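You operate a simulated robot arm through the tools that you are given. There is no shell and no other tool. Be economical: measure what you need, move in short steps, check, and stop when the job is done.

You run a simulated robot arm. Do the job below in one go: nothing can be reset, and whatever is moved stays where it is left.

## Task
Set the roll gap to the head card, then wind a test strand.
Fine: free the gap lever first, lock it again before winding; keep the lid shut and wind the feed knob fully.
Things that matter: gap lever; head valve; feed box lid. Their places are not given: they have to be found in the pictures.

The check looks at the end state, three seconds after you hand in, the way a careful person would. Anything else that was tipped, shoved, dropped, spilled or broken makes it a failure. A push-on lid holds only when it is set on centred and level and pressed home; a screw cap is set on level and turned clockwise until tight.

## Robot
A 6-joint arm with a two-finger parallel gripper, fixed in place. Base frame: the origin is at the foot of the arm, x ahead of it, y to its left, z up; the work surface is at about z = 0.872. Lengths are in m, angles in rad, forces in N, time in s.
With the tool pointing down near the work surface it reaches from about 0.26 to 0.68 m from the base axis. Its first joint turns from -1.152 to 1.152 rad. Payload 2.9 kg.
The TCP is the grasp point between the finger pads, 0.03 m short of the fingertips. In the tool frame z runs along the fingers and y along their closing line. Largest opening 0.11 m; finger width 0.02, thickness 0.01; the body of the gripper, 0.048 by 0.112 m, starts 0.055 m behind the TCP.
Orientation is told as [roll, pitch, yaw] about the base's x, y, z axes, in that order, counted from this pose: with the fingers straight down and closing along the base's y, the tool's x points along the base's -x, its y along +y and its z along -z.

## Interface
- The arm moves only by the tool servo_tool. Its arguments are lists of equal length, an entry for each row: "slide": the shift along the tool's x, y, z in units of 40 mm (1.0 is 40 mm), a list of three; "turn": the turn, a rotation vector about the tool's x, y, z in units of 8 degrees (1.0 is 8 degrees), a list of three. In form: {"slide": [[tx, ty, tz], ...], "turn": [[ax, ay, az], ...]}. A call has 1 to 12 rows; each row shifts and turns the commanded pose from where the row before left it, along the tool's axes as they then stand. "claw" is the finger opening in m, from 0 to 0.11, set as the call begins (left out, the last holds). A call with a number of a shift or a turn outside -1 to 1 is refused whole. Each row takes 0.2 s and may step no farther than 0.05 m and 0.15 rad from the row before; otherwise, or with a gripper value out of range, the whole call is refused. Where a pose cannot be reached the arm comes as near as it can. A force on the tool above 50 N (or 10 N above the force at the start of the call, whichever is more), or a blocked arm, ends the call early, and 0.2 s more pass. The fingers move at their own pace (about 0.108 m/s each) and stop on an object; they squeeze with about 24 N. The grip force told is the motor's: it shows also when the fingers shut on nothing. Time passes only in rows, and 0.2 s behind the last, so rows that do not move let the fingers close. It gives the time, the measured TCP pose, the force on the tool (base axes), the opening and the grip force at its end, in the units of the frame above (readings bear some noise).
- Cameras (640 x 400 px; columns grow to the right, rows downward): "scene" is fixed at [0.0785, 0.4337, 1.387]; the picture's right is [-0.75, -0.66, 0.00], its down [-0.36, 0.42, -0.83] and it looks along [0.55, -0.63, -0.55] (base axes); focal length 296 px, centre (320, 200). "wrist" rides on the gripper at [-0.036, 0, -0.057] in the tool frame; the picture's right is [0.00, -1.00, 0.00], its down [0.97, 0.00, -0.24] and it looks along [0.24, 0.00, 0.97] (tool axes); focal length 218 px, centre (320, 200).
- grab_frame(camera): a new picture of that camera. No time passes.
- pixel_to_xyz(camera, pixels): for up to 12 pixels [column, row] of the newest picture of that camera ("zoom" is the newest enlarged one), the place [x, y, z] in the base frame of the surface seen there, good to about 0.002 m. No time passes.
- zoom(camera, box): a new picture of the part [left, top, right, bottom] of that camera's present view, enlarged. No time passes.
- hand_in(): hands the job in; it is judged then, once.

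Go step by step. Measure first, check grasps and placings, and put right what went wrong. The budget is 80 turns and 54 pictures, counting those below and the enlarged ones. Unless the task says otherwise, let go and move clear before handing in, and close with one line.

The tools are called after "Request:" as a command line: name --argument value ..., lists and objects as JSON in quotes. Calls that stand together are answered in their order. servo_tool: Moves the arm, as the interface text tells. Its arguments: {"type":"object","properties":{"slide":{"type":"array","items":{"type":"array","items":{"type":"number"}}},"turn":{"type":"array","items":{"type":"array","items":{"type":"number"}}},"claw":{"type":"number"}},"required":["slide","turn"]} The other tools are called the same way: grab_frame (camera) takes a picture; pixel_to_xyz (camera, pixels) gives the place of the surface under pixels of a picture; zoom (camera, box) takes an enlarged picture of a part of a camera's view; hand_in () hands the job in.

At the start:

```text
clock: 0.0
eef_pos: [0.4716, -0.0597, 1.2192]
tcp_rot: [0.0, 0.002, -0.001]
ft_force: [-0.2, -0.1, -1.3]
opening: 0.11
finger_force: 0.1
```

scene: 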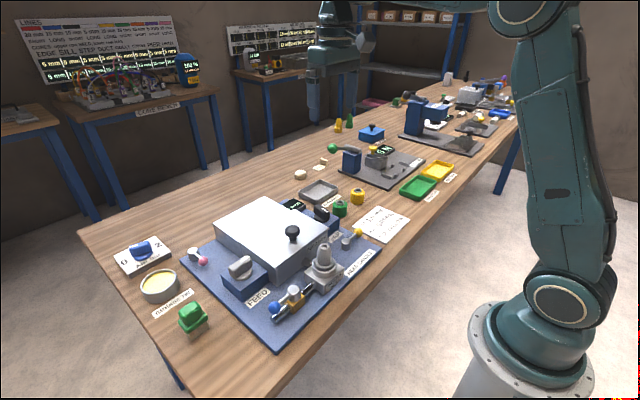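
wrist: 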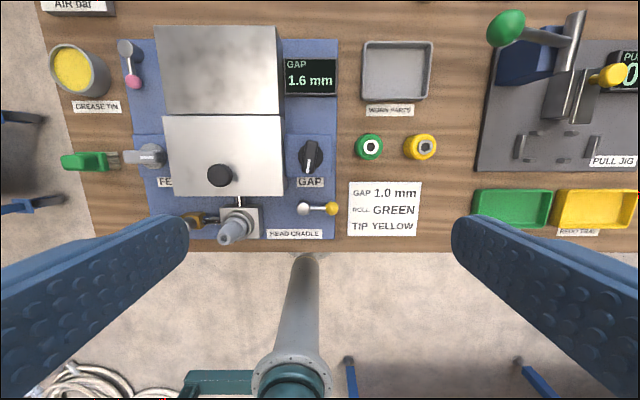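

The wrist picture shows the press with a GAP display of 1.6 mm, a GAP knob at (311,157), levers at (130,65) and (318,209), and a card reading GAP 1.0 mm, ROLL GREEN, TIP YELLOW. I'll enlarge these parts.

Request:
zoom --camera "wrist" --box '[40, 20, 240, 250]'

Request:
zoom --camera "wrist" --box '[220, 40, 450, 250]'

Request:
zoom --camera "scene" --box '[170, 180, 410, 350]'

Request:
pixel_to_xyz --camera "wrist" --pixels '[[311, 157], [313, 145], [309, 170], [303, 209], [333, 209], [131, 48], [133, 82], [219, 175], [150, 155], [240, 225], [200, 130], [325, 230]]'

```text
1.74 times, centred on (140, 135) of wrist
```

zoom: 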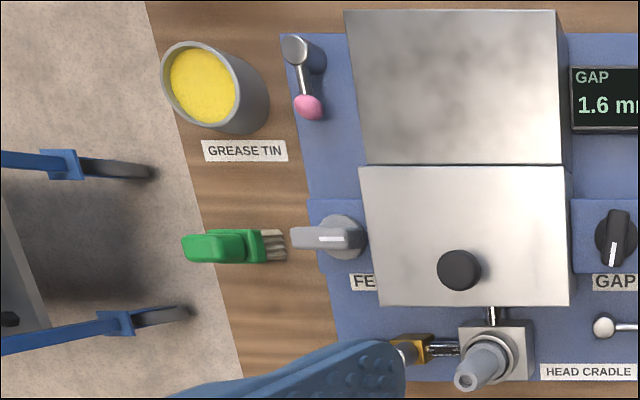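

```text
1.90 times, centred on (335, 145) of wrist
```

zoom: 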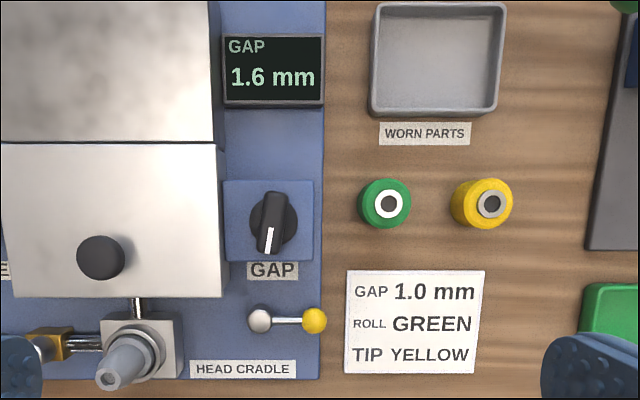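

```text
2.35 times, centred on (290, 265) of scene
```

zoom: 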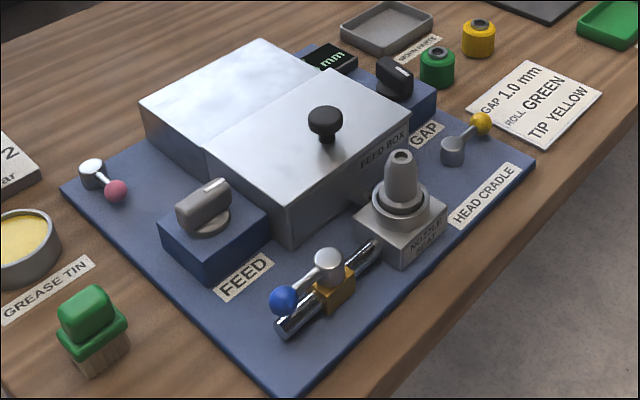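

```text
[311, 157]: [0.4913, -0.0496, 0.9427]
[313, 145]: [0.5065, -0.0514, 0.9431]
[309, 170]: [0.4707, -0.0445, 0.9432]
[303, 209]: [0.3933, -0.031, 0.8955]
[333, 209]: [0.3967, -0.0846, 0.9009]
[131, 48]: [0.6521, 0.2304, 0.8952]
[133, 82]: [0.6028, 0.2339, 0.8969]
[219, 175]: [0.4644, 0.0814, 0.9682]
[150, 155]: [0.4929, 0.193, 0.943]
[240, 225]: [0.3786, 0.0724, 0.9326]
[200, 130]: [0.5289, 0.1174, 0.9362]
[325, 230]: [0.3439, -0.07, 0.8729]
```

I can't see the valve and lever labels well yet, because the finger hides the valve. I'll shift left and forward, then lower for a closer look.

Request:
servo_tool --slide '[[0, 1, 0], [0, 1, 0], [0, 1, 0], [0, 1, 0], [-1, 0, 0], [0, 0, 0.5]]' --turn '[[0, 0, 0], [0, 0, 0], [0, 0, 0], [0, 0, 0], [0, 0, 0], [0, 0, 0]]'

Request:
grab_frame --camera "wrist"

Request:
zoom --camera "wrist" --box '[220, 170, 420, 295]'

Request:
zoom --camera "scene" --box '[230, 240, 400, 350]'

Request:
zoom --camera "scene" --box '[100, 220, 260, 330]'

```text
clock: 1.4
eef_pos: [0.5104, 0.1004, 1.1979]
tcp_rot: [0.0, -0.001, 0.0]
ft_force: [0.0, 0.6, -0.3]
opening: 0.1102
finger_force: 0.0
```

```text
48 pictures are left
```

wrist: 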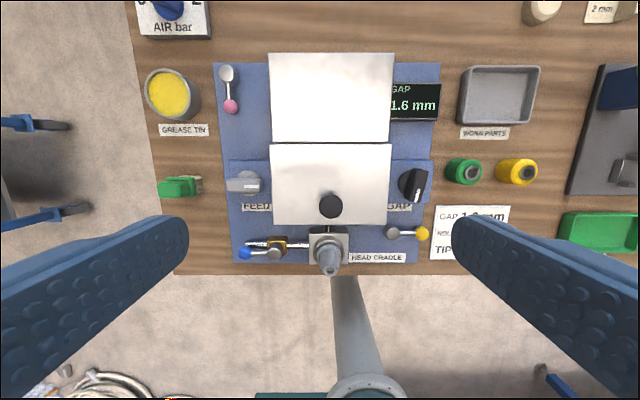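

```text
3.20 times, centred on (320, 232) of wrist
```

zoom: 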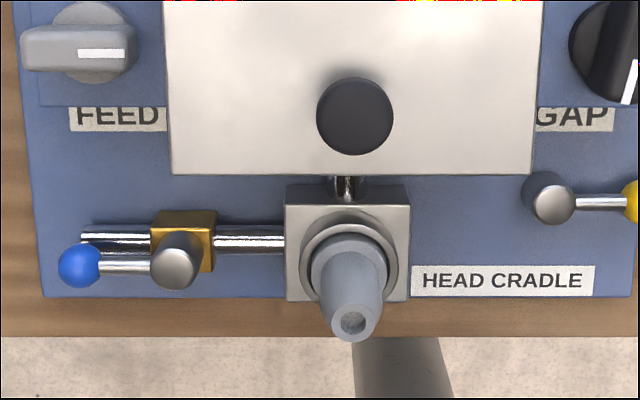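

```text
3.64 times, centred on (315, 295) of scene
```

zoom: 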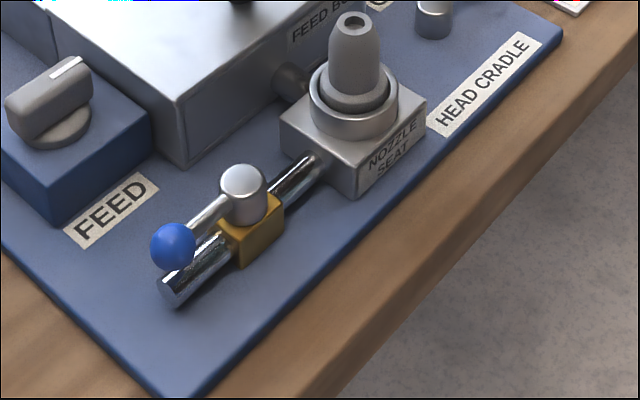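

```text
3.64 times, centred on (180, 275) of scene
```

zoom: 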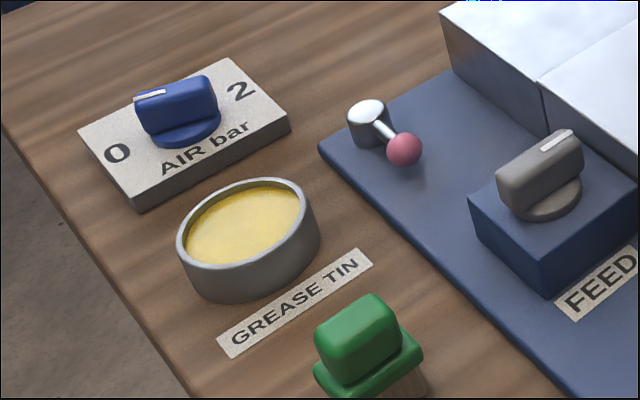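

The wall boards may tell what each lever does, so I'll read them.

Request:
zoom --camera "scene" --box '[15, 10, 205, 115]'

Request:
zoom --camera "scene" --box '[220, 10, 330, 80]'

```text
3.37 times, centred on (110, 62) of scene
```

zoom: 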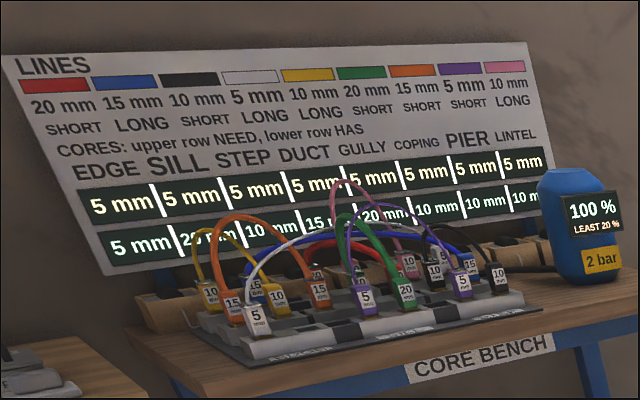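

```text
5.71 times, centred on (275, 45) of scene
```

zoom: 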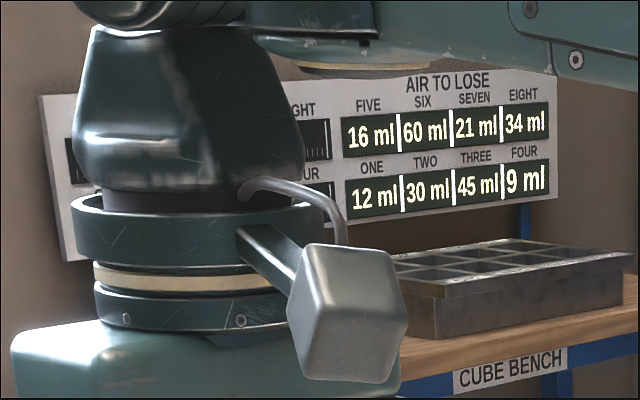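

The boards don't say. I'll go closer to the yellow lever beside the GAP knob and look for markings.

Request:
servo_tool --slide '[[0, -1, 0], [0, -1, 0], [0, -1, 0.5], [0, -1, 0.5], [0, 0, 1], [0, 0, 1]]' --turn '[[0, 0, 0], [0, 0, 0], [0, 0, 0], [0, 0, 0], [0, 0, 0], [0, 0, 0]]'

Request:
grab_frame --camera "wrist"

Request:
zoom --camera "scene" --box '[290, 190, 410, 280]'

```text
clock: 2.8
eef_pos: [0.5117, -0.0593, 1.0788]
tcp_rot: [0.0, 0.0, 0.003]
ft_force: [0.8, 0.3, 0.3]
opening: 0.1098
finger_force: 0.1
```

```text
42 pictures are left
```

wrist: 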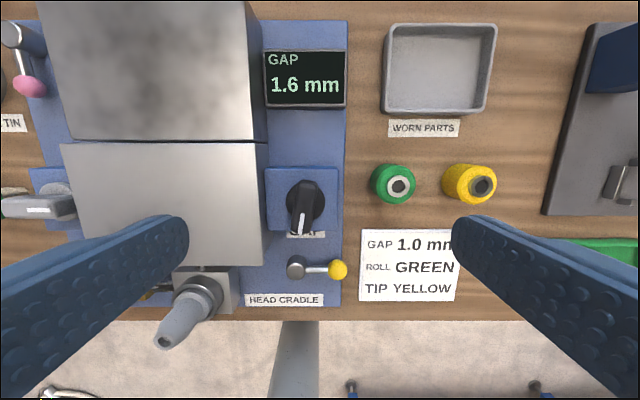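

```text
4.44 times, centred on (350, 235) of scene
```

zoom: 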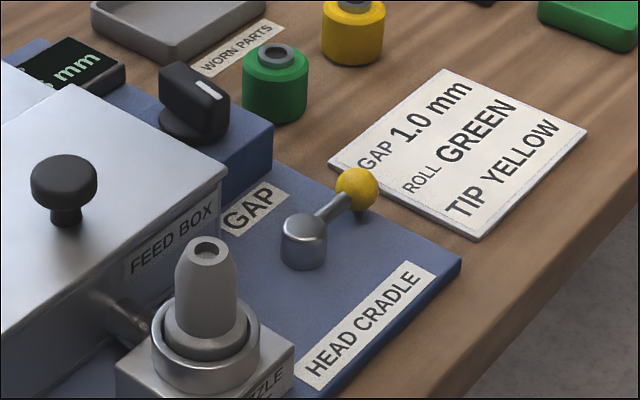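

The yellow lever (pivot (296,267), ball (338,270)) stands by the GAP knob and is my first candidate for the gap lever. I'll measure both precisely.

Request:
pixel_to_xyz --camera "wrist" --pixels '[[296, 267], [310, 269], [320, 270], [338, 268], [347, 270], [338, 262], [300, 232], [303, 205], [313, 183], [293, 234], [285, 205], [325, 205]]'

Request:
zoom --camera "wrist" --box '[250, 150, 370, 310]'

```text
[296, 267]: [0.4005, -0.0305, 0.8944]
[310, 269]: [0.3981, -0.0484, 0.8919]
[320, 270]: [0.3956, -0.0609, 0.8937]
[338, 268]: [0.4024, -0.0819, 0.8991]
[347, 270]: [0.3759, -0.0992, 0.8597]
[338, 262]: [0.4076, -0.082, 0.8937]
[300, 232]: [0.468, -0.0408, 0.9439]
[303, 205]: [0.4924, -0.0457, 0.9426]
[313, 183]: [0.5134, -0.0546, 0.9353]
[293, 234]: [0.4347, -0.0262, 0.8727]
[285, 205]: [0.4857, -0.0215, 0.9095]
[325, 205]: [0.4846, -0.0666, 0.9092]
```

```text
2.50 times, centred on (310, 230) of wrist
```

zoom: 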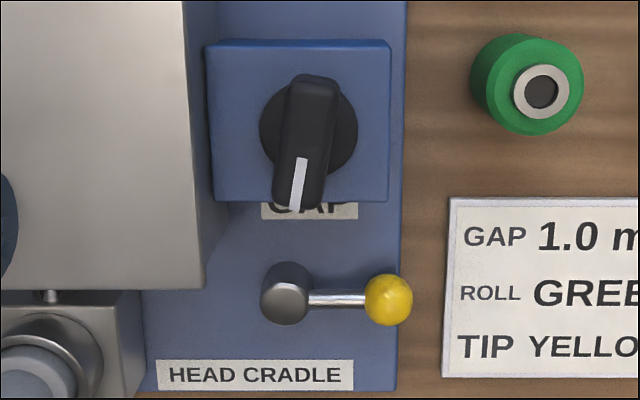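

The lever's pivot is at about (0.398,-0.031) and its ball at (0.399,-0.082), z about 0.89. I'll move over the ball with the fingers turned 90° so they straddle it along x.

Request:
servo_tool --slide '[[0.94, -0.16, 0], [0.94, -0.16, 0], [0.94, -0.17, 0]]' --turn '[[0, 0, 0], [0, 0, 0], [0, 0, 0]]' --claw 0.045

Request:
servo_tool --slide '[[0, 0, 0.2], [0, 0, 0.2], [0, 0, 0.2], [0, 0, 0.2], [0, 0, 0.2], [0, 0, 0.2], [0, 0, 0.2], [0, 0, 0.2], [0, 0, 0.2], [0, 0, 0.2], [0, 0, 0], [0, 0, 0]]' --turn '[[0, 0, -0.9375], [0, 0, -0.9375], [0, 0, -0.9375], [0, 0, -0.9375], [0, 0, -0.9375], [0, 0, -0.9375], [0, 0, -0.9375], [0, 0, -0.9375], [0, 0, -0.9375], [0, 0, -0.9375], [0, 0, -0.9375], [0, 0, -0.9375]]'

Request:
grab_frame --camera "wrist"

```text
clock: 3.6
eef_pos: [0.3981, -0.0798, 1.0783]
tcp_rot: [0.001, 0.0, 0.001]
ft_force: [-0.3, -0.1, 1.3]
opening: 0.045
finger_force: 0.2
```

```text
clock: 6.2
eef_pos: [0.3977, -0.08, 0.9994]
tcp_rot: [-0.001, 0.0, 1.575]
ft_force: [0.8, -1.1, -0.1]
opening: 0.045
finger_force: 0.0
```

```text
39 pictures are left
```

wrist: 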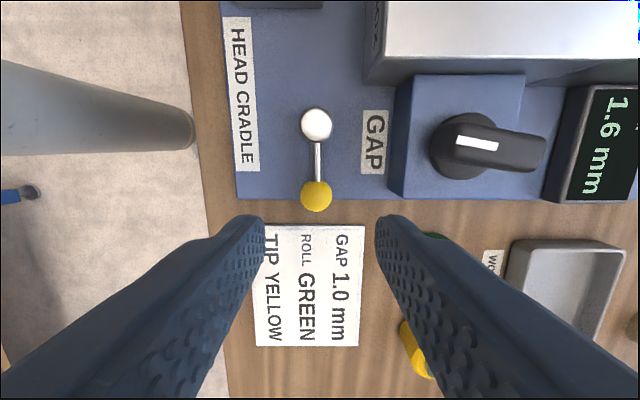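

The ball at (316,195) lies centred between the fingers. I'll go down to z about 0.910.

Request:
servo_tool --slide '[[0, 0, 0.74], [0, 0, 0.74], [0, 0, 0.74]]' --turn '[[0, 0, 0], [0, 0, 0], [0, 0, 0]]'

Request:
grab_frame --camera "wrist"

```text
clock: 7.0
eef_pos: [0.3979, -0.0801, 0.9106]
tcp_rot: [0.0, 0.001, 1.571]
ft_force: [1.1, 0.1, 0.1]
opening: 0.0449
finger_force: 0.0
```

```text
38 pictures are left
```

wrist: 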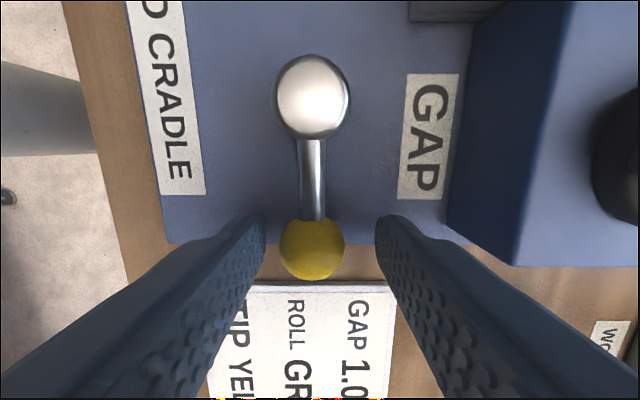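

The fingers straddle the ball. I'll narrow them loosely and try swinging the lever 30° towards -x about its pivot, watching the force.

Request:
servo_tool --slide '[[0, 0, 0], [0, 0.16, -0.0], [-0.01, 0.16, 0], [-0.01, 0.16, 0], [-0.01, 0.16, 0]]' --turn '[[0, 0, 0], [0, 0, 0.9375], [0, 0, 0.9375], [0, 0, 0.9375], [0, 0, 0.9375]]' --claw 0.026

Request:
grab_frame --camera "wrist"

```text
clock: 8.2
eef_pos: [0.3726, -0.0738, 0.9094]
tcp_rot: [0.001, 0.0, 1.044]
ft_force: [-0.2, -0.6, -0.8]
opening: 0.0264
finger_force: 0.1
```

```text
37 pictures are left
```

wrist: 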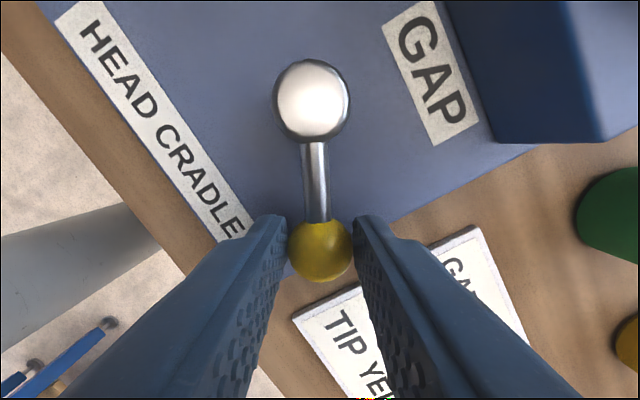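

The lever swings freely towards -x, about 27° so far with low force. I'll carry on towards a quarter turn.

Request:
servo_tool --slide '[[-0.01, 0.16, 0], [-0.01, 0.16, 0], [-0.01, 0.16, 0], [-0.01, 0.16, 0]]' --turn '[[0, 0, 0.9375], [0, 0, 0.9375], [0, 0, 0.9375], [0, 0, 0.9375]]'

Request:
servo_tool --slide '[[-0.01, 0.16, 0], [-0.01, 0.16, 0], [-0.01, 0.16, 0], [-0.01, 0.16, 0]]' --turn '[[0, 0, 0.9375], [0, 0, 0.9375], [0, 0, 0.9375], [0, 0, 0.9375]]'

Request:
grab_frame --camera "wrist"

```text
clock: 9.2
eef_pos: [0.3564, -0.0558, 0.9096]
tcp_rot: [0.001, -0.001, 0.523]
ft_force: [0.9, -0.3, -0.1]
opening: 0.0263
finger_force: 0.2
```

```text
clock: 10.1
eef_pos: [0.3533, -0.0454, 0.9112]
tcp_rot: [-0.027, -0.014, 0.051]
ft_force: [4.7, -32.3, -8.4]
opening: 0.0418
finger_force: 16.4
stopped in row 4: the force on the tool passed its limit (the readings are from after the stop); the commanded pose is now the measured one
```

```text
36 pictures are left
```

wrist: 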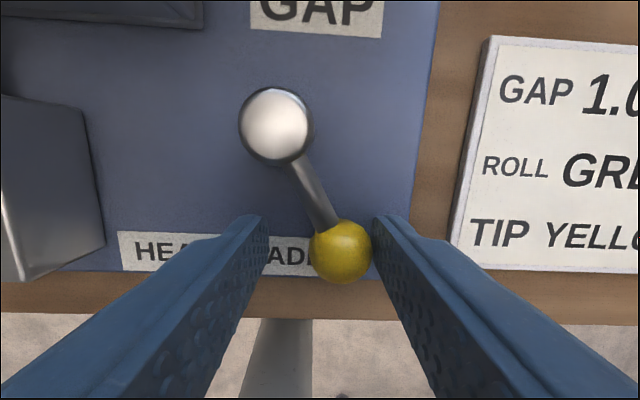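

The lever ran freely about 60° and met an end stop (32 N, ball now near (0.355,-0.055)). I'll back off it, level out and lift, then look at the GAP knob.

Request:
servo_tool --slide '[[0, -0.2, 0], [0, 0, 0]]' --turn '[[0, 0, 0], [-0.19, 0.1, 0.35]]' --claw 0.05

Request:
servo_tool --slide '[[0, 0, -1], [0, 0, -1], [-0.8, 0, -0.5], [-0.8, 0, 0], [-0.8, 0, 0], [-0.8, 0, 0]]' --turn '[[0, 0, 0], [0, 0, 0], [0, 0, 0], [0, 0, 0], [0, 0, 0], [0, 0, 0]]'

Request:
grab_frame --camera "wrist"

```text
clock: 10.7
eef_pos: [0.3539, -0.0482, 0.9112]
tcp_rot: [0.009, 0.004, 0.012]
ft_force: [0.3, 0.7, 0.1]
opening: 0.0499
finger_force: 0.0
```

```text
clock: 12.1
eef_pos: [0.4822, -0.0471, 1.0114]
tcp_rot: [0.007, 0.003, 0.011]
ft_force: [0.9, -0.4, 0.3]
opening: 0.0502
finger_force: 0.0
```

```text
35 pictures are left
```

wrist: 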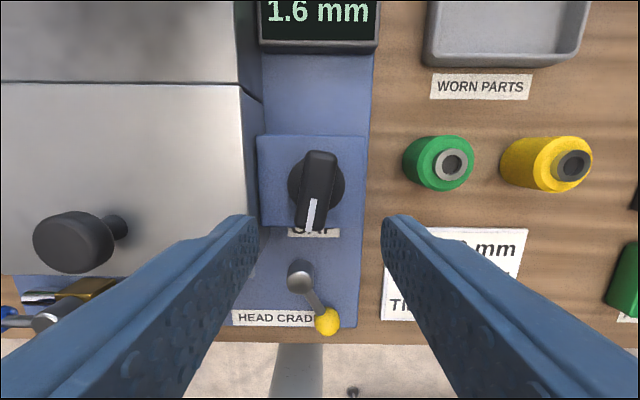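

I'll measure the knob's ends and the feed box's side wall.

Request:
pixel_to_xyz --camera "wrist" --pixels '[[311, 200], [313, 226], [309, 226], [321, 155], [318, 188], [335, 190], [300, 190], [238, 150], [250, 130], [262, 210], [303, 228], [332, 155]]'

Request:
zoom --camera "wrist" --box '[250, 125, 380, 245]'

```text
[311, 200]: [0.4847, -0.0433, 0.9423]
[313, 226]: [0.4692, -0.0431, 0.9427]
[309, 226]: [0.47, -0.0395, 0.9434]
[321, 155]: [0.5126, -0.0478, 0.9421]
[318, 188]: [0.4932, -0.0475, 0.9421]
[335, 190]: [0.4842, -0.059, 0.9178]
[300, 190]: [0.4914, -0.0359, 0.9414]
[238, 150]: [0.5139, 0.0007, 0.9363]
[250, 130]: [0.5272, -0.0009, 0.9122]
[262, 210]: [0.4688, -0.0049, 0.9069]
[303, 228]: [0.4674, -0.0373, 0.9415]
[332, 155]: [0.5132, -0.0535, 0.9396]
```

```text
3.33 times, centred on (315, 185) of wrist
```

zoom: 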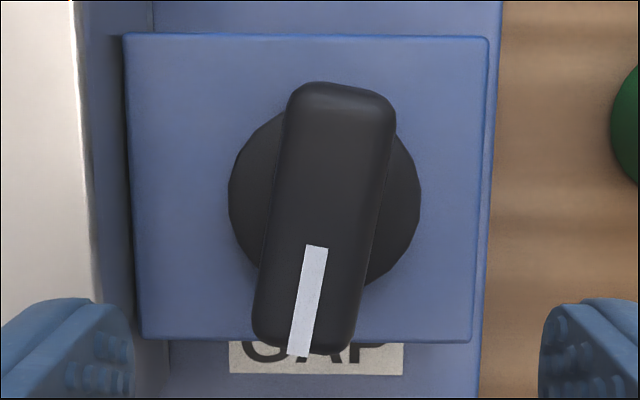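

The handle's centre is near (0.491,-0.0455), top z 0.942, and the pointer is about 8.5° off -x. I'll line up, lower over it and close.

Request:
servo_tool --slide '[[-0.22, 0.04, 0], [0, 0, 0], [0, 0, 0.73], [0, 0, 0.73]]' --turn '[[0, 0, 0.6], [0, 0, 0.55], [0, 0, 0], [0, 0, 0]]'

Request:
servo_tool --slide '[[0, 0, 0], [0, 0, 0], [0, 0, 0]]' --turn '[[0, 0, 0], [0, 0, 0], [0, 0, 0]]' --claw 0.0

Request:
grab_frame --camera "wrist"

```text
clock: 13.1
eef_pos: [0.4915, -0.0464, 0.9525]
tcp_rot: [0.007, 0.004, -0.15]
ft_force: [-1.1, -0.7, -0.8]
opening: 0.0502
finger_force: 0.0
```

```text
clock: 13.9
eef_pos: [0.4898, -0.0463, 0.9513]
tcp_rot: [0.007, 0.003, -0.147]
ft_force: [0.2, 11.0, -4.8]
opening: 0.0197
finger_force: 44.8
```

```text
33 pictures are left
```

wrist: 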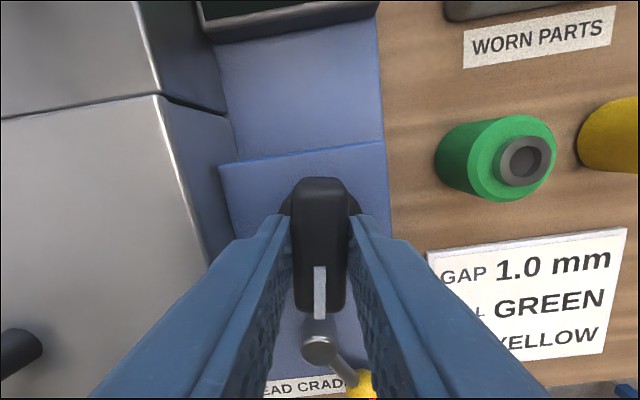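

The knob is gripped (opening 0.0197). I'll try a small anticlockwise turn and read the display.

Request:
servo_tool --slide '[[0, 0.02, 0], [0, 0, 0]]' --turn '[[0, 0, -0.9], [0, 0, -0.9]]'

Request:
zoom --camera "scene" --box '[260, 180, 380, 260]'

Request:
grab_frame --camera "wrist"

```text
clock: 14.5
eef_pos: [0.49, -0.0456, 0.9524]
tcp_rot: [0.01, 0.002, 0.105]
ft_force: [8.1, 11.6, -6.6]
opening: 0.02
finger_force: 44.8
```

```text
5.00 times, centred on (320, 220) of scene
```

zoom: 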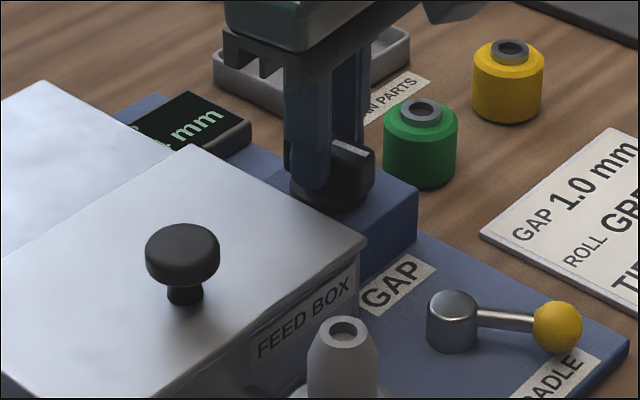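

```text
31 pictures are left
```

wrist: 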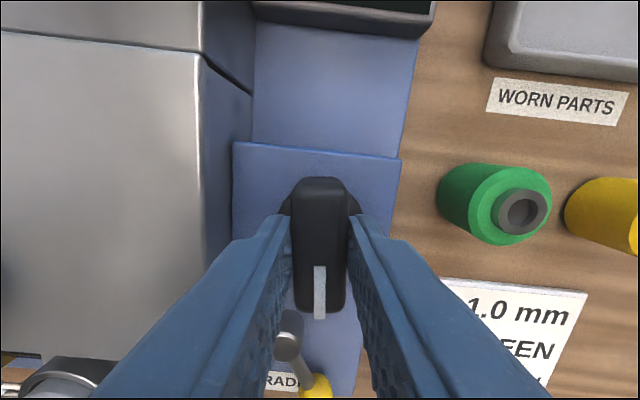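

The knob turned with the grip, so the lever is free. I'll read the display in a tighter view.

Request:
zoom --camera "scene" --box '[278, 192, 314, 216]'

```text
16.00 times, centred on (296, 204) of scene
```

zoom: 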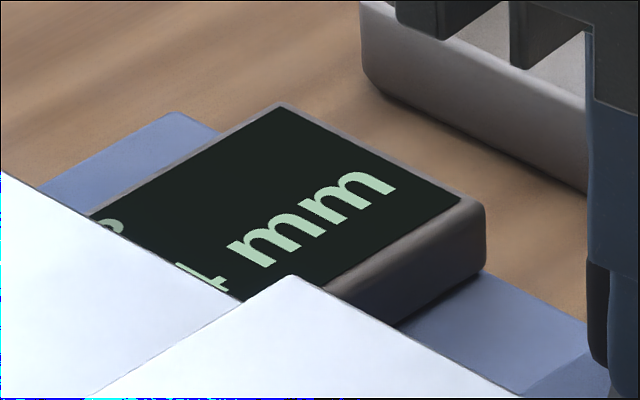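

The last digit looks like a 4 (1.4 mm) after 14.4°, so about 43° in all should give 1.0. I'll turn another 28°, let go, and lift to read it.

Request:
servo_tool --slide '[[0, 0, 0], [0, 0, 0], [0, 0, 0], [0, 0, 0], [0, 0, 0]]' --turn '[[0, 0, -0.89], [0, 0, -0.89], [0, 0, -0.89], [0, 0, -0.89], [0, 0, 0]]'

Request:
servo_tool --slide '[[0, 0, 0], [0, 0, 0], [0, 0, -0.8], [0, 0, -0.8], [0, 0, -0.8]]' --turn '[[0, 0, 0], [0, 0, 0], [0, 0, 0], [0, 0, 0], [0, 0, 0]]' --claw 0.045

Request:
grab_frame --camera "wrist"

```text
clock: 15.7
eef_pos: [0.4915, -0.0446, 0.9519]
tcp_rot: [0.009, -0.001, 0.603]
ft_force: [7.6, 20.0, -14.7]
opening: 0.0197
finger_force: 44.9
```

```text
clock: 16.9
eef_pos: [0.4905, -0.0473, 1.0485]
tcp_rot: [0.009, -0.001, 0.598]
ft_force: [0.6, -0.1, -0.2]
opening: 0.0451
finger_force: 0.0
```

```text
29 pictures are left
```

wrist: 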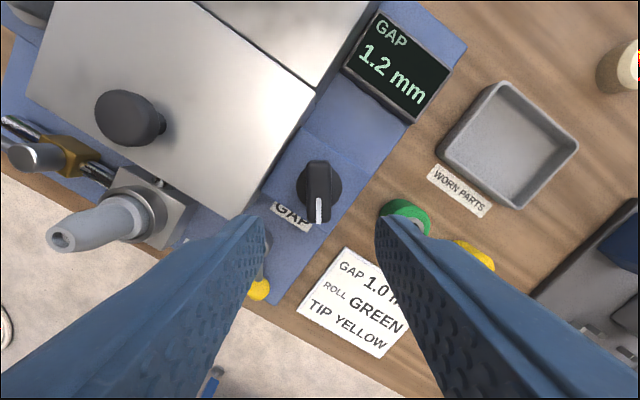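

The display reads 1.2 mm, so it's about 0.1 mm per 10°. I'll regrip, turn about 20° more and check again.

Request:
servo_tool --slide '[[-0.07, 0.04, 0.8], [0, 0, 0.8], [0, 0, 0.8]]' --turn '[[0, 0, 0], [0, 0, 0], [0, 0, 0]]'

Request:
servo_tool --slide '[[0, 0, 0], [0, 0, 0], [0, 0, 0], [0, 0, 0], [0, 0, 0], [0, 0, 0]]' --turn '[[0, 0, 0], [0, 0, 0], [0, 0, -0.84], [0, 0, -0.84], [0, 0, -0.84], [0, 0, 0]]' --claw 0.0

Request:
servo_tool --slide '[[0, 0, 0], [0, 0, 0], [0, 0, -0.8], [0, 0, -0.8], [0, 0, -0.8]]' --turn '[[0, 0, 0], [0, 0, 0], [0, 0, 0], [0, 0, 0], [0, 0, 0]]' --claw 0.045

Request:
grab_frame --camera "wrist"

```text
clock: 17.7
eef_pos: [0.492, -0.0417, 0.952]
tcp_rot: [0.007, 0.0, 0.598]
ft_force: [0.1, 0.0, 0.5]
opening: 0.0449
finger_force: 0.0
```

```text
clock: 19.1
eef_pos: [0.4921, -0.0425, 0.9538]
tcp_rot: [0.008, -0.004, 0.952]
ft_force: [6.5, -0.9, -9.2]
opening: 0.0201
finger_force: 45.1
```

```text
clock: 20.3
eef_pos: [0.4925, -0.044, 1.0492]
tcp_rot: [0.008, -0.004, 0.951]
ft_force: [-0.9, 0.0, 0.0]
opening: 0.045
finger_force: 0.0
```

```text
28 pictures are left
```

wrist: 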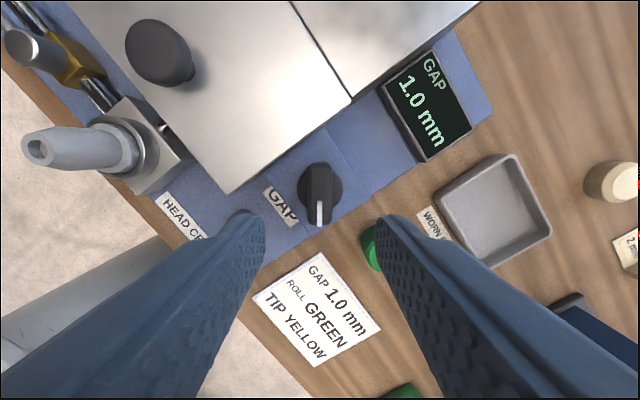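

The display reads 1.0 mm, matching the card. Next I'll swing the lever back to lock, moving over its ball near (0.356,-0.056) with the fingers aligned.

Request:
servo_tool --slide '[[0.556, 0.655, 0], [0.556, 0.655, 0], [0.556, 0.655, 0], [0.556, 0.655, 0], [0, 0, 0], [0, 0, 0], [0, 0, 0], [0, 0, 0]]' --turn '[[0, 0, 0], [0, 0, 0], [0, 0, 0], [0, 0, 0], [0, 0, 0.765], [0, 0, 0.765], [0, 0, 0.765], [0, 0, 0.765]]'

Request:
grab_frame --camera "wrist"

```text
clock: 22.1
eef_pos: [0.3553, -0.0557, 1.0481]
tcp_rot: [0.009, -0.002, 0.52]
ft_force: [0.5, 0.3, 0.2]
opening: 0.0452
finger_force: 0.0
```

```text
27 pictures are left
```

wrist: 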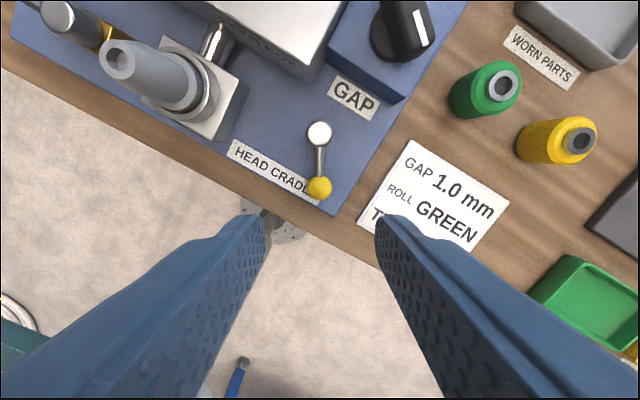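

The lever at (318,160) lines up with the fingers. I'll go down and swing it back towards its starting side.

Request:
servo_tool --slide '[[0, 0, 0.857], [0, 0, 0.857], [0, 0, 0.857], [0, 0, 0.857], [0, 0, 0]]' --turn '[[0, 0, 0], [0, 0, 0], [0, 0, 0], [0, 0, 0], [0, 0, 0]]'

Request:
servo_tool --slide '[[0, 0, 0], [0, 0, 0], [0, -0.16, 0], [-0.01, -0.16, 0], [-0.01, -0.16, 0], [-0.01, -0.16, 0], [-0.01, -0.16, 0], [-0.01, -0.16, 0], [-0.01, -0.16, 0], [-0.01, -0.16, 0]]' --turn '[[0, 0, 0], [0, 0, 0], [0, 0, -0.9375], [0, 0, -0.9375], [0, 0, -0.9375], [0, 0, -0.9375], [0, 0, -0.9375], [0, 0, -0.9375], [0, 0, -0.9375], [0, 0, -0.9375]]' --claw 0.026

Request:
grab_frame --camera "wrist"

```text
clock: 23.3
eef_pos: [0.3536, -0.0536, 0.9122]
tcp_rot: [0.007, -0.003, 0.522]
ft_force: [-0.2, -0.2, 0.5]
opening: 0.045
finger_force: 0.1
```

```text
clock: 25.5
eef_pos: [0.3958, -0.0782, 0.9111]
tcp_rot: [0.005, -0.01, 1.574]
ft_force: [-3.2, -0.2, 0.1]
opening: 0.0276
finger_force: 2.1
```

```text
26 pictures are left
```

wrist: 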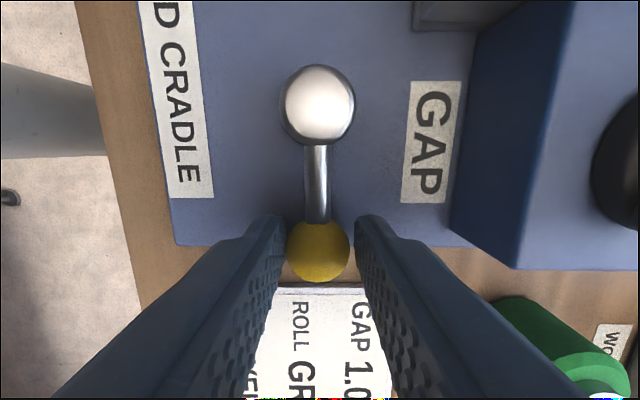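

The fingers seem to be touching an end stop (small -x force, opening pushed to 0.0276). I'll push slightly further to be sure it's home.

Request:
servo_tool --slide '[[0, -0.12, 0], [0, -0.1, 0]]' --turn '[[0, 0, 0], [0, 0, 0]]'

Request:
grab_frame --camera "wrist"

```text
clock: 26.1
eef_pos: [0.4029, -0.0786, 0.9114]
tcp_rot: [0.013, -0.009, 1.569]
ft_force: [-24.6, -2.6, 8.2]
opening: 0.0384
finger_force: 12.8
```

```text
25 pictures are left
```

wrist: 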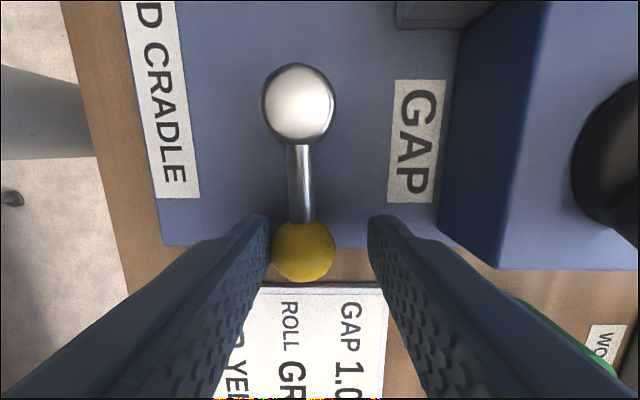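

The lever stayed put under 25 N, so it's at its end stop, which is its starting place. I'll back off and lift, then nudge the knob to check that it's really locked.

Request:
servo_tool --slide '[[0, 0.25, 0], [0, 0, 0], [0, 0, -0.85], [0, 0, -0.85], [0, 0, -0.85], [0, 0, -0.85]]' --turn '[[0, 0, 0], [0, 0, 0], [0, 0, 0], [0, 0, 0], [0, 0, 0], [0, 0, 0]]' --claw 0.045

Request:
servo_tool --slide '[[-0.3, -0.8, 0], [-0.3, -0.8, 0], [-0.3, -0.8, 0], [0, 0, 0], [0, 0, 0], [0, 0, 0], [0, 0, 0], [0, 0, 0]]' --turn '[[0, 0, 0], [0, 0, 0], [0, 0, 0], [0, 0, 0.888], [0, 0, 0.888], [0, 0, 0.888], [0, 0, 0.888], [0, 0, 0.888]]'

Request:
grab_frame --camera "wrist"

```text
clock: 27.5
eef_pos: [0.3961, -0.0802, 1.0463]
tcp_rot: [0.004, -0.006, 1.572]
ft_force: [0.4, 0.7, 0.7]
opening: 0.045
finger_force: 0.1
```

```text
clock: 29.3
eef_pos: [0.4915, -0.0435, 1.049]
tcp_rot: [0.006, -0.006, 0.948]
ft_force: [0.6, 0.3, 0.7]
opening: 0.045
finger_force: 0.0
```

```text
24 pictures are left
```

wrist: 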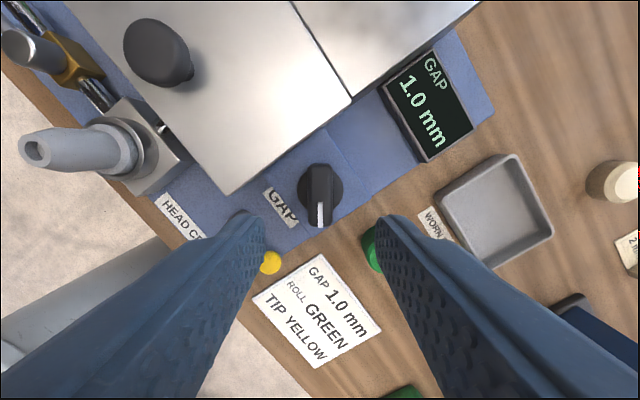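

Still 1.0 mm. I'll grip the knob and try an 8° nudge, which I'll turn back straight after.

Request:
servo_tool --slide '[[0, 0, 0.8], [0, 0, 0.8], [0, 0, 0.8]]' --turn '[[0, 0, 0], [0, 0, 0], [0, 0, 0]]'

Request:
servo_tool --slide '[[0, 0, 0], [0, 0, 0], [0, 0, 0]]' --turn '[[0, 0, 0], [0, 0, 0], [0, 0, 0]]' --claw 0.0

Request:
servo_tool --slide '[[0, 0, 0], [0, 0, 0]]' --turn '[[0, 0, -0.5], [0, 0, -0.5]]'

Request:
grab_frame --camera "wrist"

```text
clock: 30.1
eef_pos: [0.4925, -0.0425, 0.9514]
tcp_rot: [0.007, -0.005, 0.95]
ft_force: [-0.2, 0.8, 0.5]
opening: 0.045
finger_force: 0.2
```

```text
clock: 30.9
eef_pos: [0.4925, -0.0424, 0.9508]
tcp_rot: [0.007, -0.004, 0.95]
ft_force: [1.5, 0.6, -7.4]
opening: 0.0198
finger_force: 45.4
```

```text
clock: 31.5
eef_pos: [0.4916, -0.0428, 0.9521]
tcp_rot: [0.006, -0.005, 1.092]
ft_force: [0.6, 0.2, -1.8]
opening: 0.0224
finger_force: 44.6
```

```text
23 pictures are left
```

wrist: 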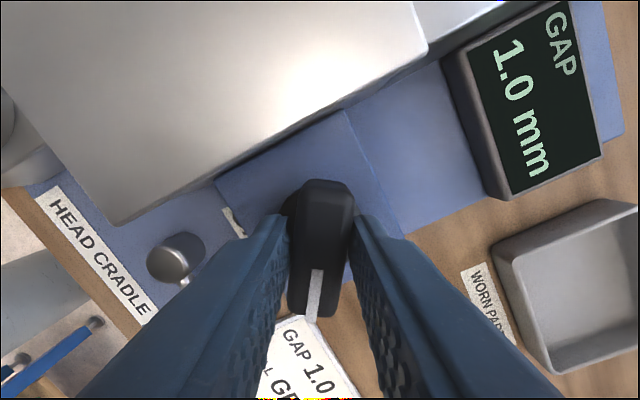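

The handle stayed put while the fingers twisted and spread to 0.0224, so the knob is locked. I'll turn back, let go, lift, and move towards the FEED knob for a look.

Request:
servo_tool --slide '[[0, 0, 0], [0, 0, 0]]' --turn '[[0, 0, 0.5], [0, 0, 0.5]]'

Request:
servo_tool --slide '[[0, 0, 0], [0, 0, 0], [0, 0, -0.9], [0, 0, -0.9], [0, 0, -0.9], [0, 0, -0.9]]' --turn '[[0, 0, 0], [0, 0, 0], [0, 0, 0], [0, 0, 0], [0, 0, 0], [0, 0, 0]]' --claw 0.06

Request:
servo_tool --slide '[[-0.8, 0.57, 0], [-0.8, 0.57, 0], [-0.8, 0.57, 0], [-0.8, 0.57, 0], [-0.8, 0.57, 0], [-0.8, 0.57, 0]]' --turn '[[0, 0, 0.9], [0, 0, 0], [0, 0, 0], [0, 0, 0], [0, 0, 0], [0, 0, 0]]'

Request:
grab_frame --camera "wrist"

```text
clock: 32.1
eef_pos: [0.4913, -0.0431, 0.9506]
tcp_rot: [0.005, -0.006, 0.955]
ft_force: [-0.9, -4.1, -1.4]
opening: 0.0194
finger_force: 45.1
```

```text
clock: 33.5
eef_pos: [0.4904, -0.0439, 1.0949]
tcp_rot: [0.008, -0.006, 0.952]
ft_force: [0.0, 0.7, 0.4]
opening: 0.0599
finger_force: 0.1
```

```text
clock: 34.9
eef_pos: [0.5173, 0.1903, 1.0974]
tcp_rot: [0.007, -0.004, 0.825]
ft_force: [1.2, 0.7, -0.5]
opening: 0.0599
finger_force: 0.1
```

```text
22 pictures are left
```

wrist: 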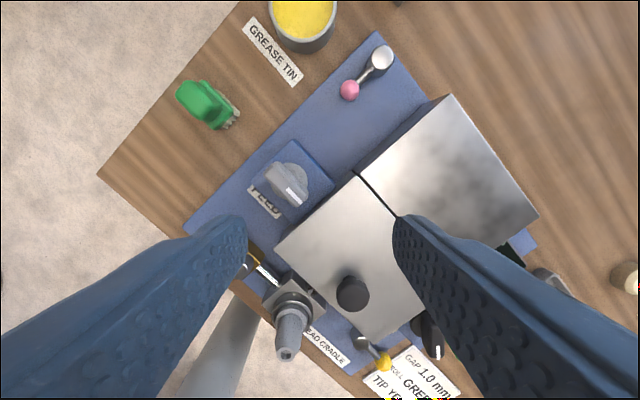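

I'll measure the FEED knob's handle and compare lid height with the rear cover.

Request:
zoom --camera "wrist" --box '[235, 130, 345, 225]'

Request:
pixel_to_xyz --camera "wrist" --pixels '[[287, 184], [273, 173], [299, 195], [266, 175], [308, 190], [295, 205], [292, 158], [315, 195], [330, 215], [380, 290], [440, 150], [345, 260]]'

```text
4.21 times, centred on (290, 178) of wrist
```

zoom: 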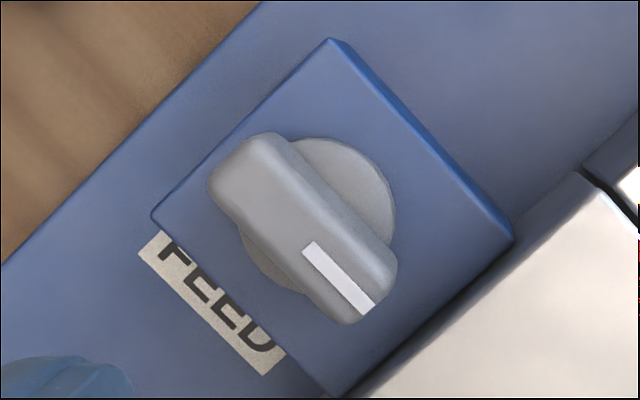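

```text
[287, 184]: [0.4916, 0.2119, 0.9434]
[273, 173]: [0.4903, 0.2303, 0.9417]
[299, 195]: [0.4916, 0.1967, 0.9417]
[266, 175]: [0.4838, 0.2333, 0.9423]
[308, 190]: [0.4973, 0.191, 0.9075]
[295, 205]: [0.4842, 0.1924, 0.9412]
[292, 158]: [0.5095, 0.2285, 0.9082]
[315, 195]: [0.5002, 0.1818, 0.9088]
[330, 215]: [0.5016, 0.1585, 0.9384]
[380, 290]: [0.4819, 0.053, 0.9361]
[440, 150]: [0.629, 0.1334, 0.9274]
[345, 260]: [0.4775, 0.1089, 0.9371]
```

The handle lies along y, centre about (0.490,0.2125), top 0.943, pointer towards the box; the lid sits level at 0.937. I'll take the knob with the fingers closing along x.

Request:
servo_tool --slide '[[0.05, 0.87, 0], [0, 0, 0], [0, 0, 0], [0, 0, 0], [0, 0, 0], [0, 0, 0], [0, 0, 0]]' --turn '[[0, 0, 0], [0, 0, -0.89], [0, 0, -0.89], [0, 0, -0.89], [0, 0, -0.89], [0, 0, -0.89], [0, 0, -0.89]]' --claw 0.045

Request:
grab_frame --camera "wrist"

```text
clock: 36.5
eef_pos: [0.4898, 0.2124, 1.0969]
tcp_rot: [0.006, -0.007, 1.576]
ft_force: [0.4, 0.6, 0.1]
opening: 0.0449
finger_force: 0.1
```

```text
20 pictures are left
```

wrist: 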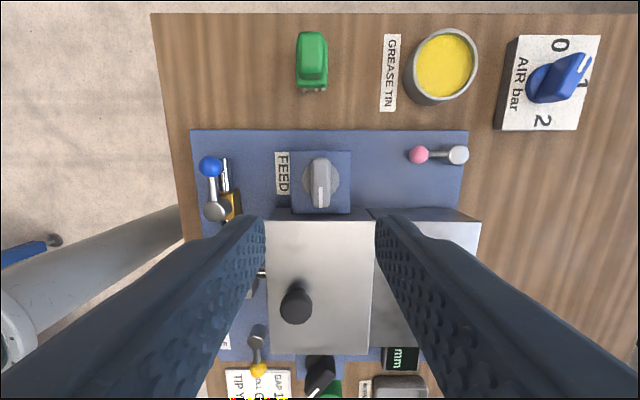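

The fingers line up with the FEED knob at (320,183). Before winding I'll look closely at the valve's handle against its pipe.

Request:
zoom --camera "wrist" --box '[170, 130, 290, 240]'

Request:
pixel_to_xyz --camera "wrist" --pixels '[[215, 211], [209, 168], [224, 162], [230, 205], [213, 190]]'

```text
3.64 times, centred on (230, 185) of wrist
```

zoom: 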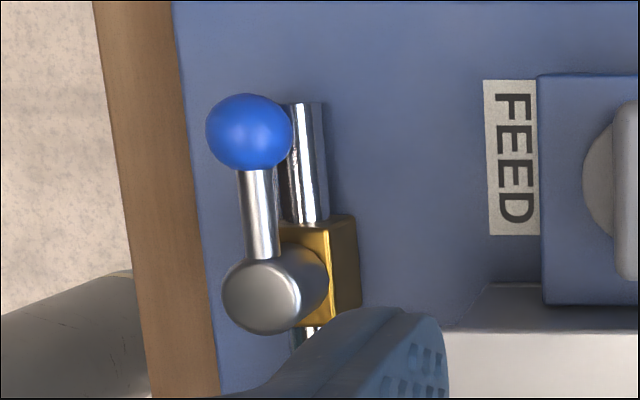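

```text
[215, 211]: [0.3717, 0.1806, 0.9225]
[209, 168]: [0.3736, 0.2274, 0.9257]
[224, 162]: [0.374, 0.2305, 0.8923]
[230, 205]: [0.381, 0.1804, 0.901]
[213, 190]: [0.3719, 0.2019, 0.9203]
```

The blue handle lies exactly along the pipe, so the valve is open and I'll leave it. Now I'll lower onto the FEED knob, grip it, and try a little clockwise.

Request:
servo_tool --slide '[[0, 0, 0.9], [0, 0, 0.9], [0, 0, 0.9], [0, 0, 0.9]]' --turn '[[0, 0, 0], [0, 0, 0], [0, 0, 0], [0, 0, 0]]'

Request:
servo_tool --slide '[[0, 0, 0], [0, 0, 0], [0, 0, 0]]' --turn '[[0, 0, 0], [0, 0, 0], [0, 0, 0]]' --claw 0.0

Request:
servo_tool --slide '[[0, 0, 0], [0, 0, 0]]' --turn '[[0, 0, 0.9], [0, 0, 0.9]]'

Request:
grab_frame --camera "wrist"

```text
clock: 37.5
eef_pos: [0.4897, 0.2151, 0.9545]
tcp_rot: [0.003, -0.006, 1.571]
ft_force: [0.1, -0.8, -0.2]
opening: 0.0452
finger_force: 0.1
```

```text
clock: 38.3
eef_pos: [0.4908, 0.2146, 0.9543]
tcp_rot: [0.0, -0.008, 1.571]
ft_force: [14.6, 2.3, -9.8]
opening: 0.0197
finger_force: 45.1
```

```text
clock: 38.9
eef_pos: [0.4903, 0.2145, 0.9531]
tcp_rot: [0.002, -0.01, 1.317]
ft_force: [14.6, 0.4, -11.6]
opening: 0.0196
finger_force: 45.1
```

```text
18 pictures are left
```

wrist: 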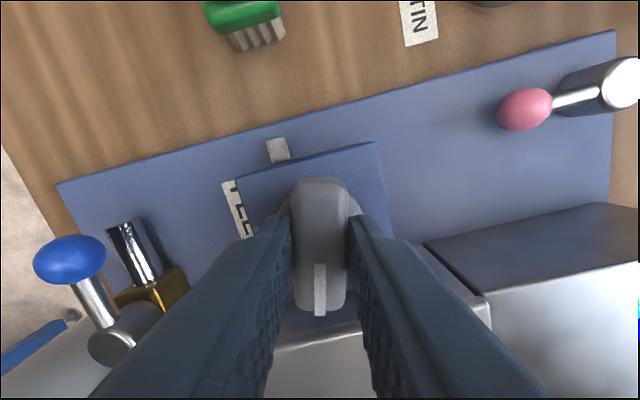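

The knob turns clockwise easily, and a small white piece has appeared at (278,150) beside the FEED box, possibly the strand. I'll turn further and watch it.

Request:
zoom --camera "wrist" --box '[210, 110, 400, 230]'

Request:
pixel_to_xyz --camera "wrist" --pixels '[[278, 143], [278, 155], [290, 170], [262, 160]]'

Request:
servo_tool --slide '[[0, 0, 0], [0, 0, 0], [0, 0, 0], [0, 0, 0], [0, 0, 0]]' --turn '[[0, 0, 0.9], [0, 0, 0.9], [0, 0, 0.9], [0, 0, 0.9], [0, 0, 0.9]]'

Request:
grab_frame --camera "wrist"

```text
3.33 times, centred on (305, 170) of wrist
```

zoom: 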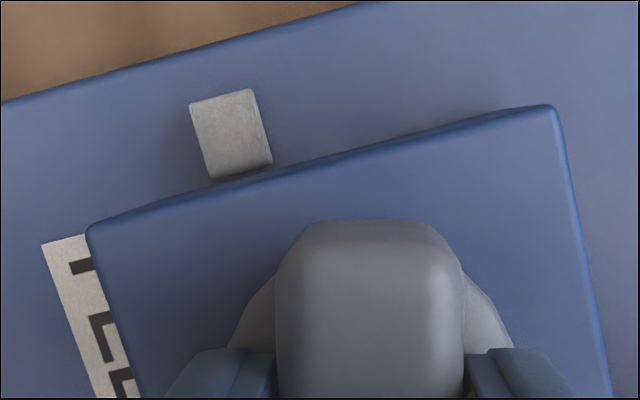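

```text
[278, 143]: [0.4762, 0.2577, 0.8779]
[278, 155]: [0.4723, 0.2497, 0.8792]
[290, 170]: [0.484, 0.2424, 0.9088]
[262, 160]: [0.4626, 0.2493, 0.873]
```

```text
clock: 40.1
eef_pos: [0.4915, 0.2138, 0.9532]
tcp_rot: [0.005, -0.007, 0.688]
ft_force: [16.5, -0.5, -4.0]
opening: 0.0195
finger_force: 45.2
```

```text
16 pictures are left
```

wrist: 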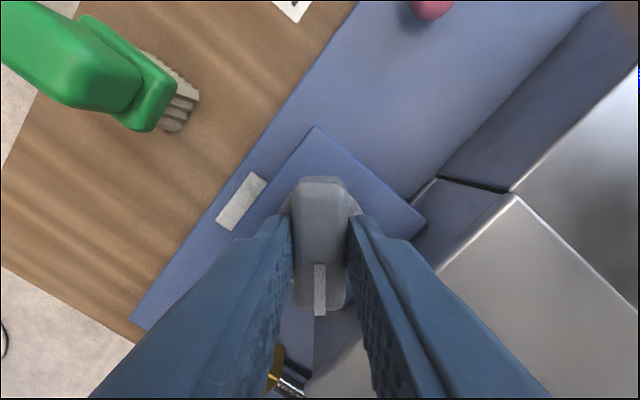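

The white strand is growing at (241,202) as I turn clockwise. I'll continue to the end stop.

Request:
servo_tool --slide '[[0, 0, 0], [0, 0, 0], [0, 0, 0], [0, 0, 0], [0, 0, 0], [0, 0, 0], [0, 0, 0], [0, 0, 0]]' --turn '[[0, 0, 0.9], [0, 0, 0.9], [0, 0, 0.9], [0, 0, 0.9], [0, 0, 0.9], [0, 0, 0.9], [0, 0, 0.9], [0, 0, 0.9]]'

Request:
grab_frame --camera "wrist"

```text
clock: 41.9
eef_pos: [0.4908, 0.2122, 0.9533]
tcp_rot: [0.006, 0.002, -0.321]
ft_force: [20.8, -9.8, 3.0]
opening: 0.0199
finger_force: 45.5
```

```text
15 pictures are left
```

wrist: 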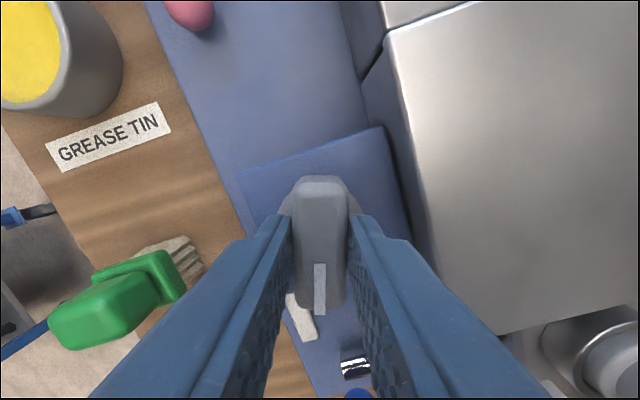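

The knob still follows with no stop yet (yaw -0.32). I'll keep winding.

Request:
servo_tool --slide '[[0, 0, 0], [0, 0, 0], [0, 0, 0], [0, 0, 0], [0, 0, 0], [0, 0, 0], [0, 0, 0], [0, 0, 0]]' --turn '[[0, 0, 0.9], [0, 0, 0.9], [0, 0, 0.9], [0, 0, 0.9], [0, 0, 0.9], [0, 0, 0.9], [0, 0, 0.9], [0, 0, 0.9]]'

Request:
grab_frame --camera "wrist"

```text
clock: 43.7
eef_pos: [0.4909, 0.2133, 0.9536]
tcp_rot: [0.0, 0.007, -1.325]
ft_force: [16.4, -12.5, 9.1]
opening: 0.0198
finger_force: 45.3
```

```text
14 pictures are left
```

wrist: 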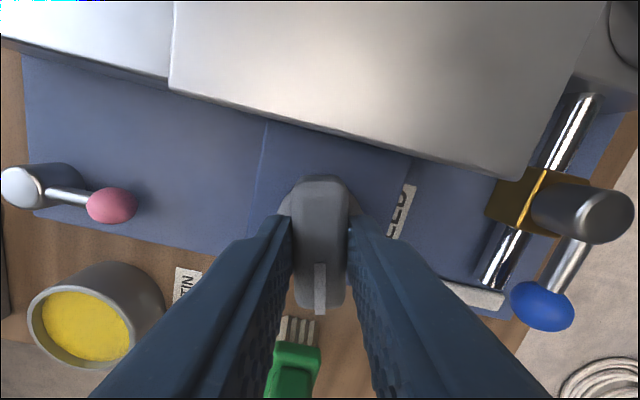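

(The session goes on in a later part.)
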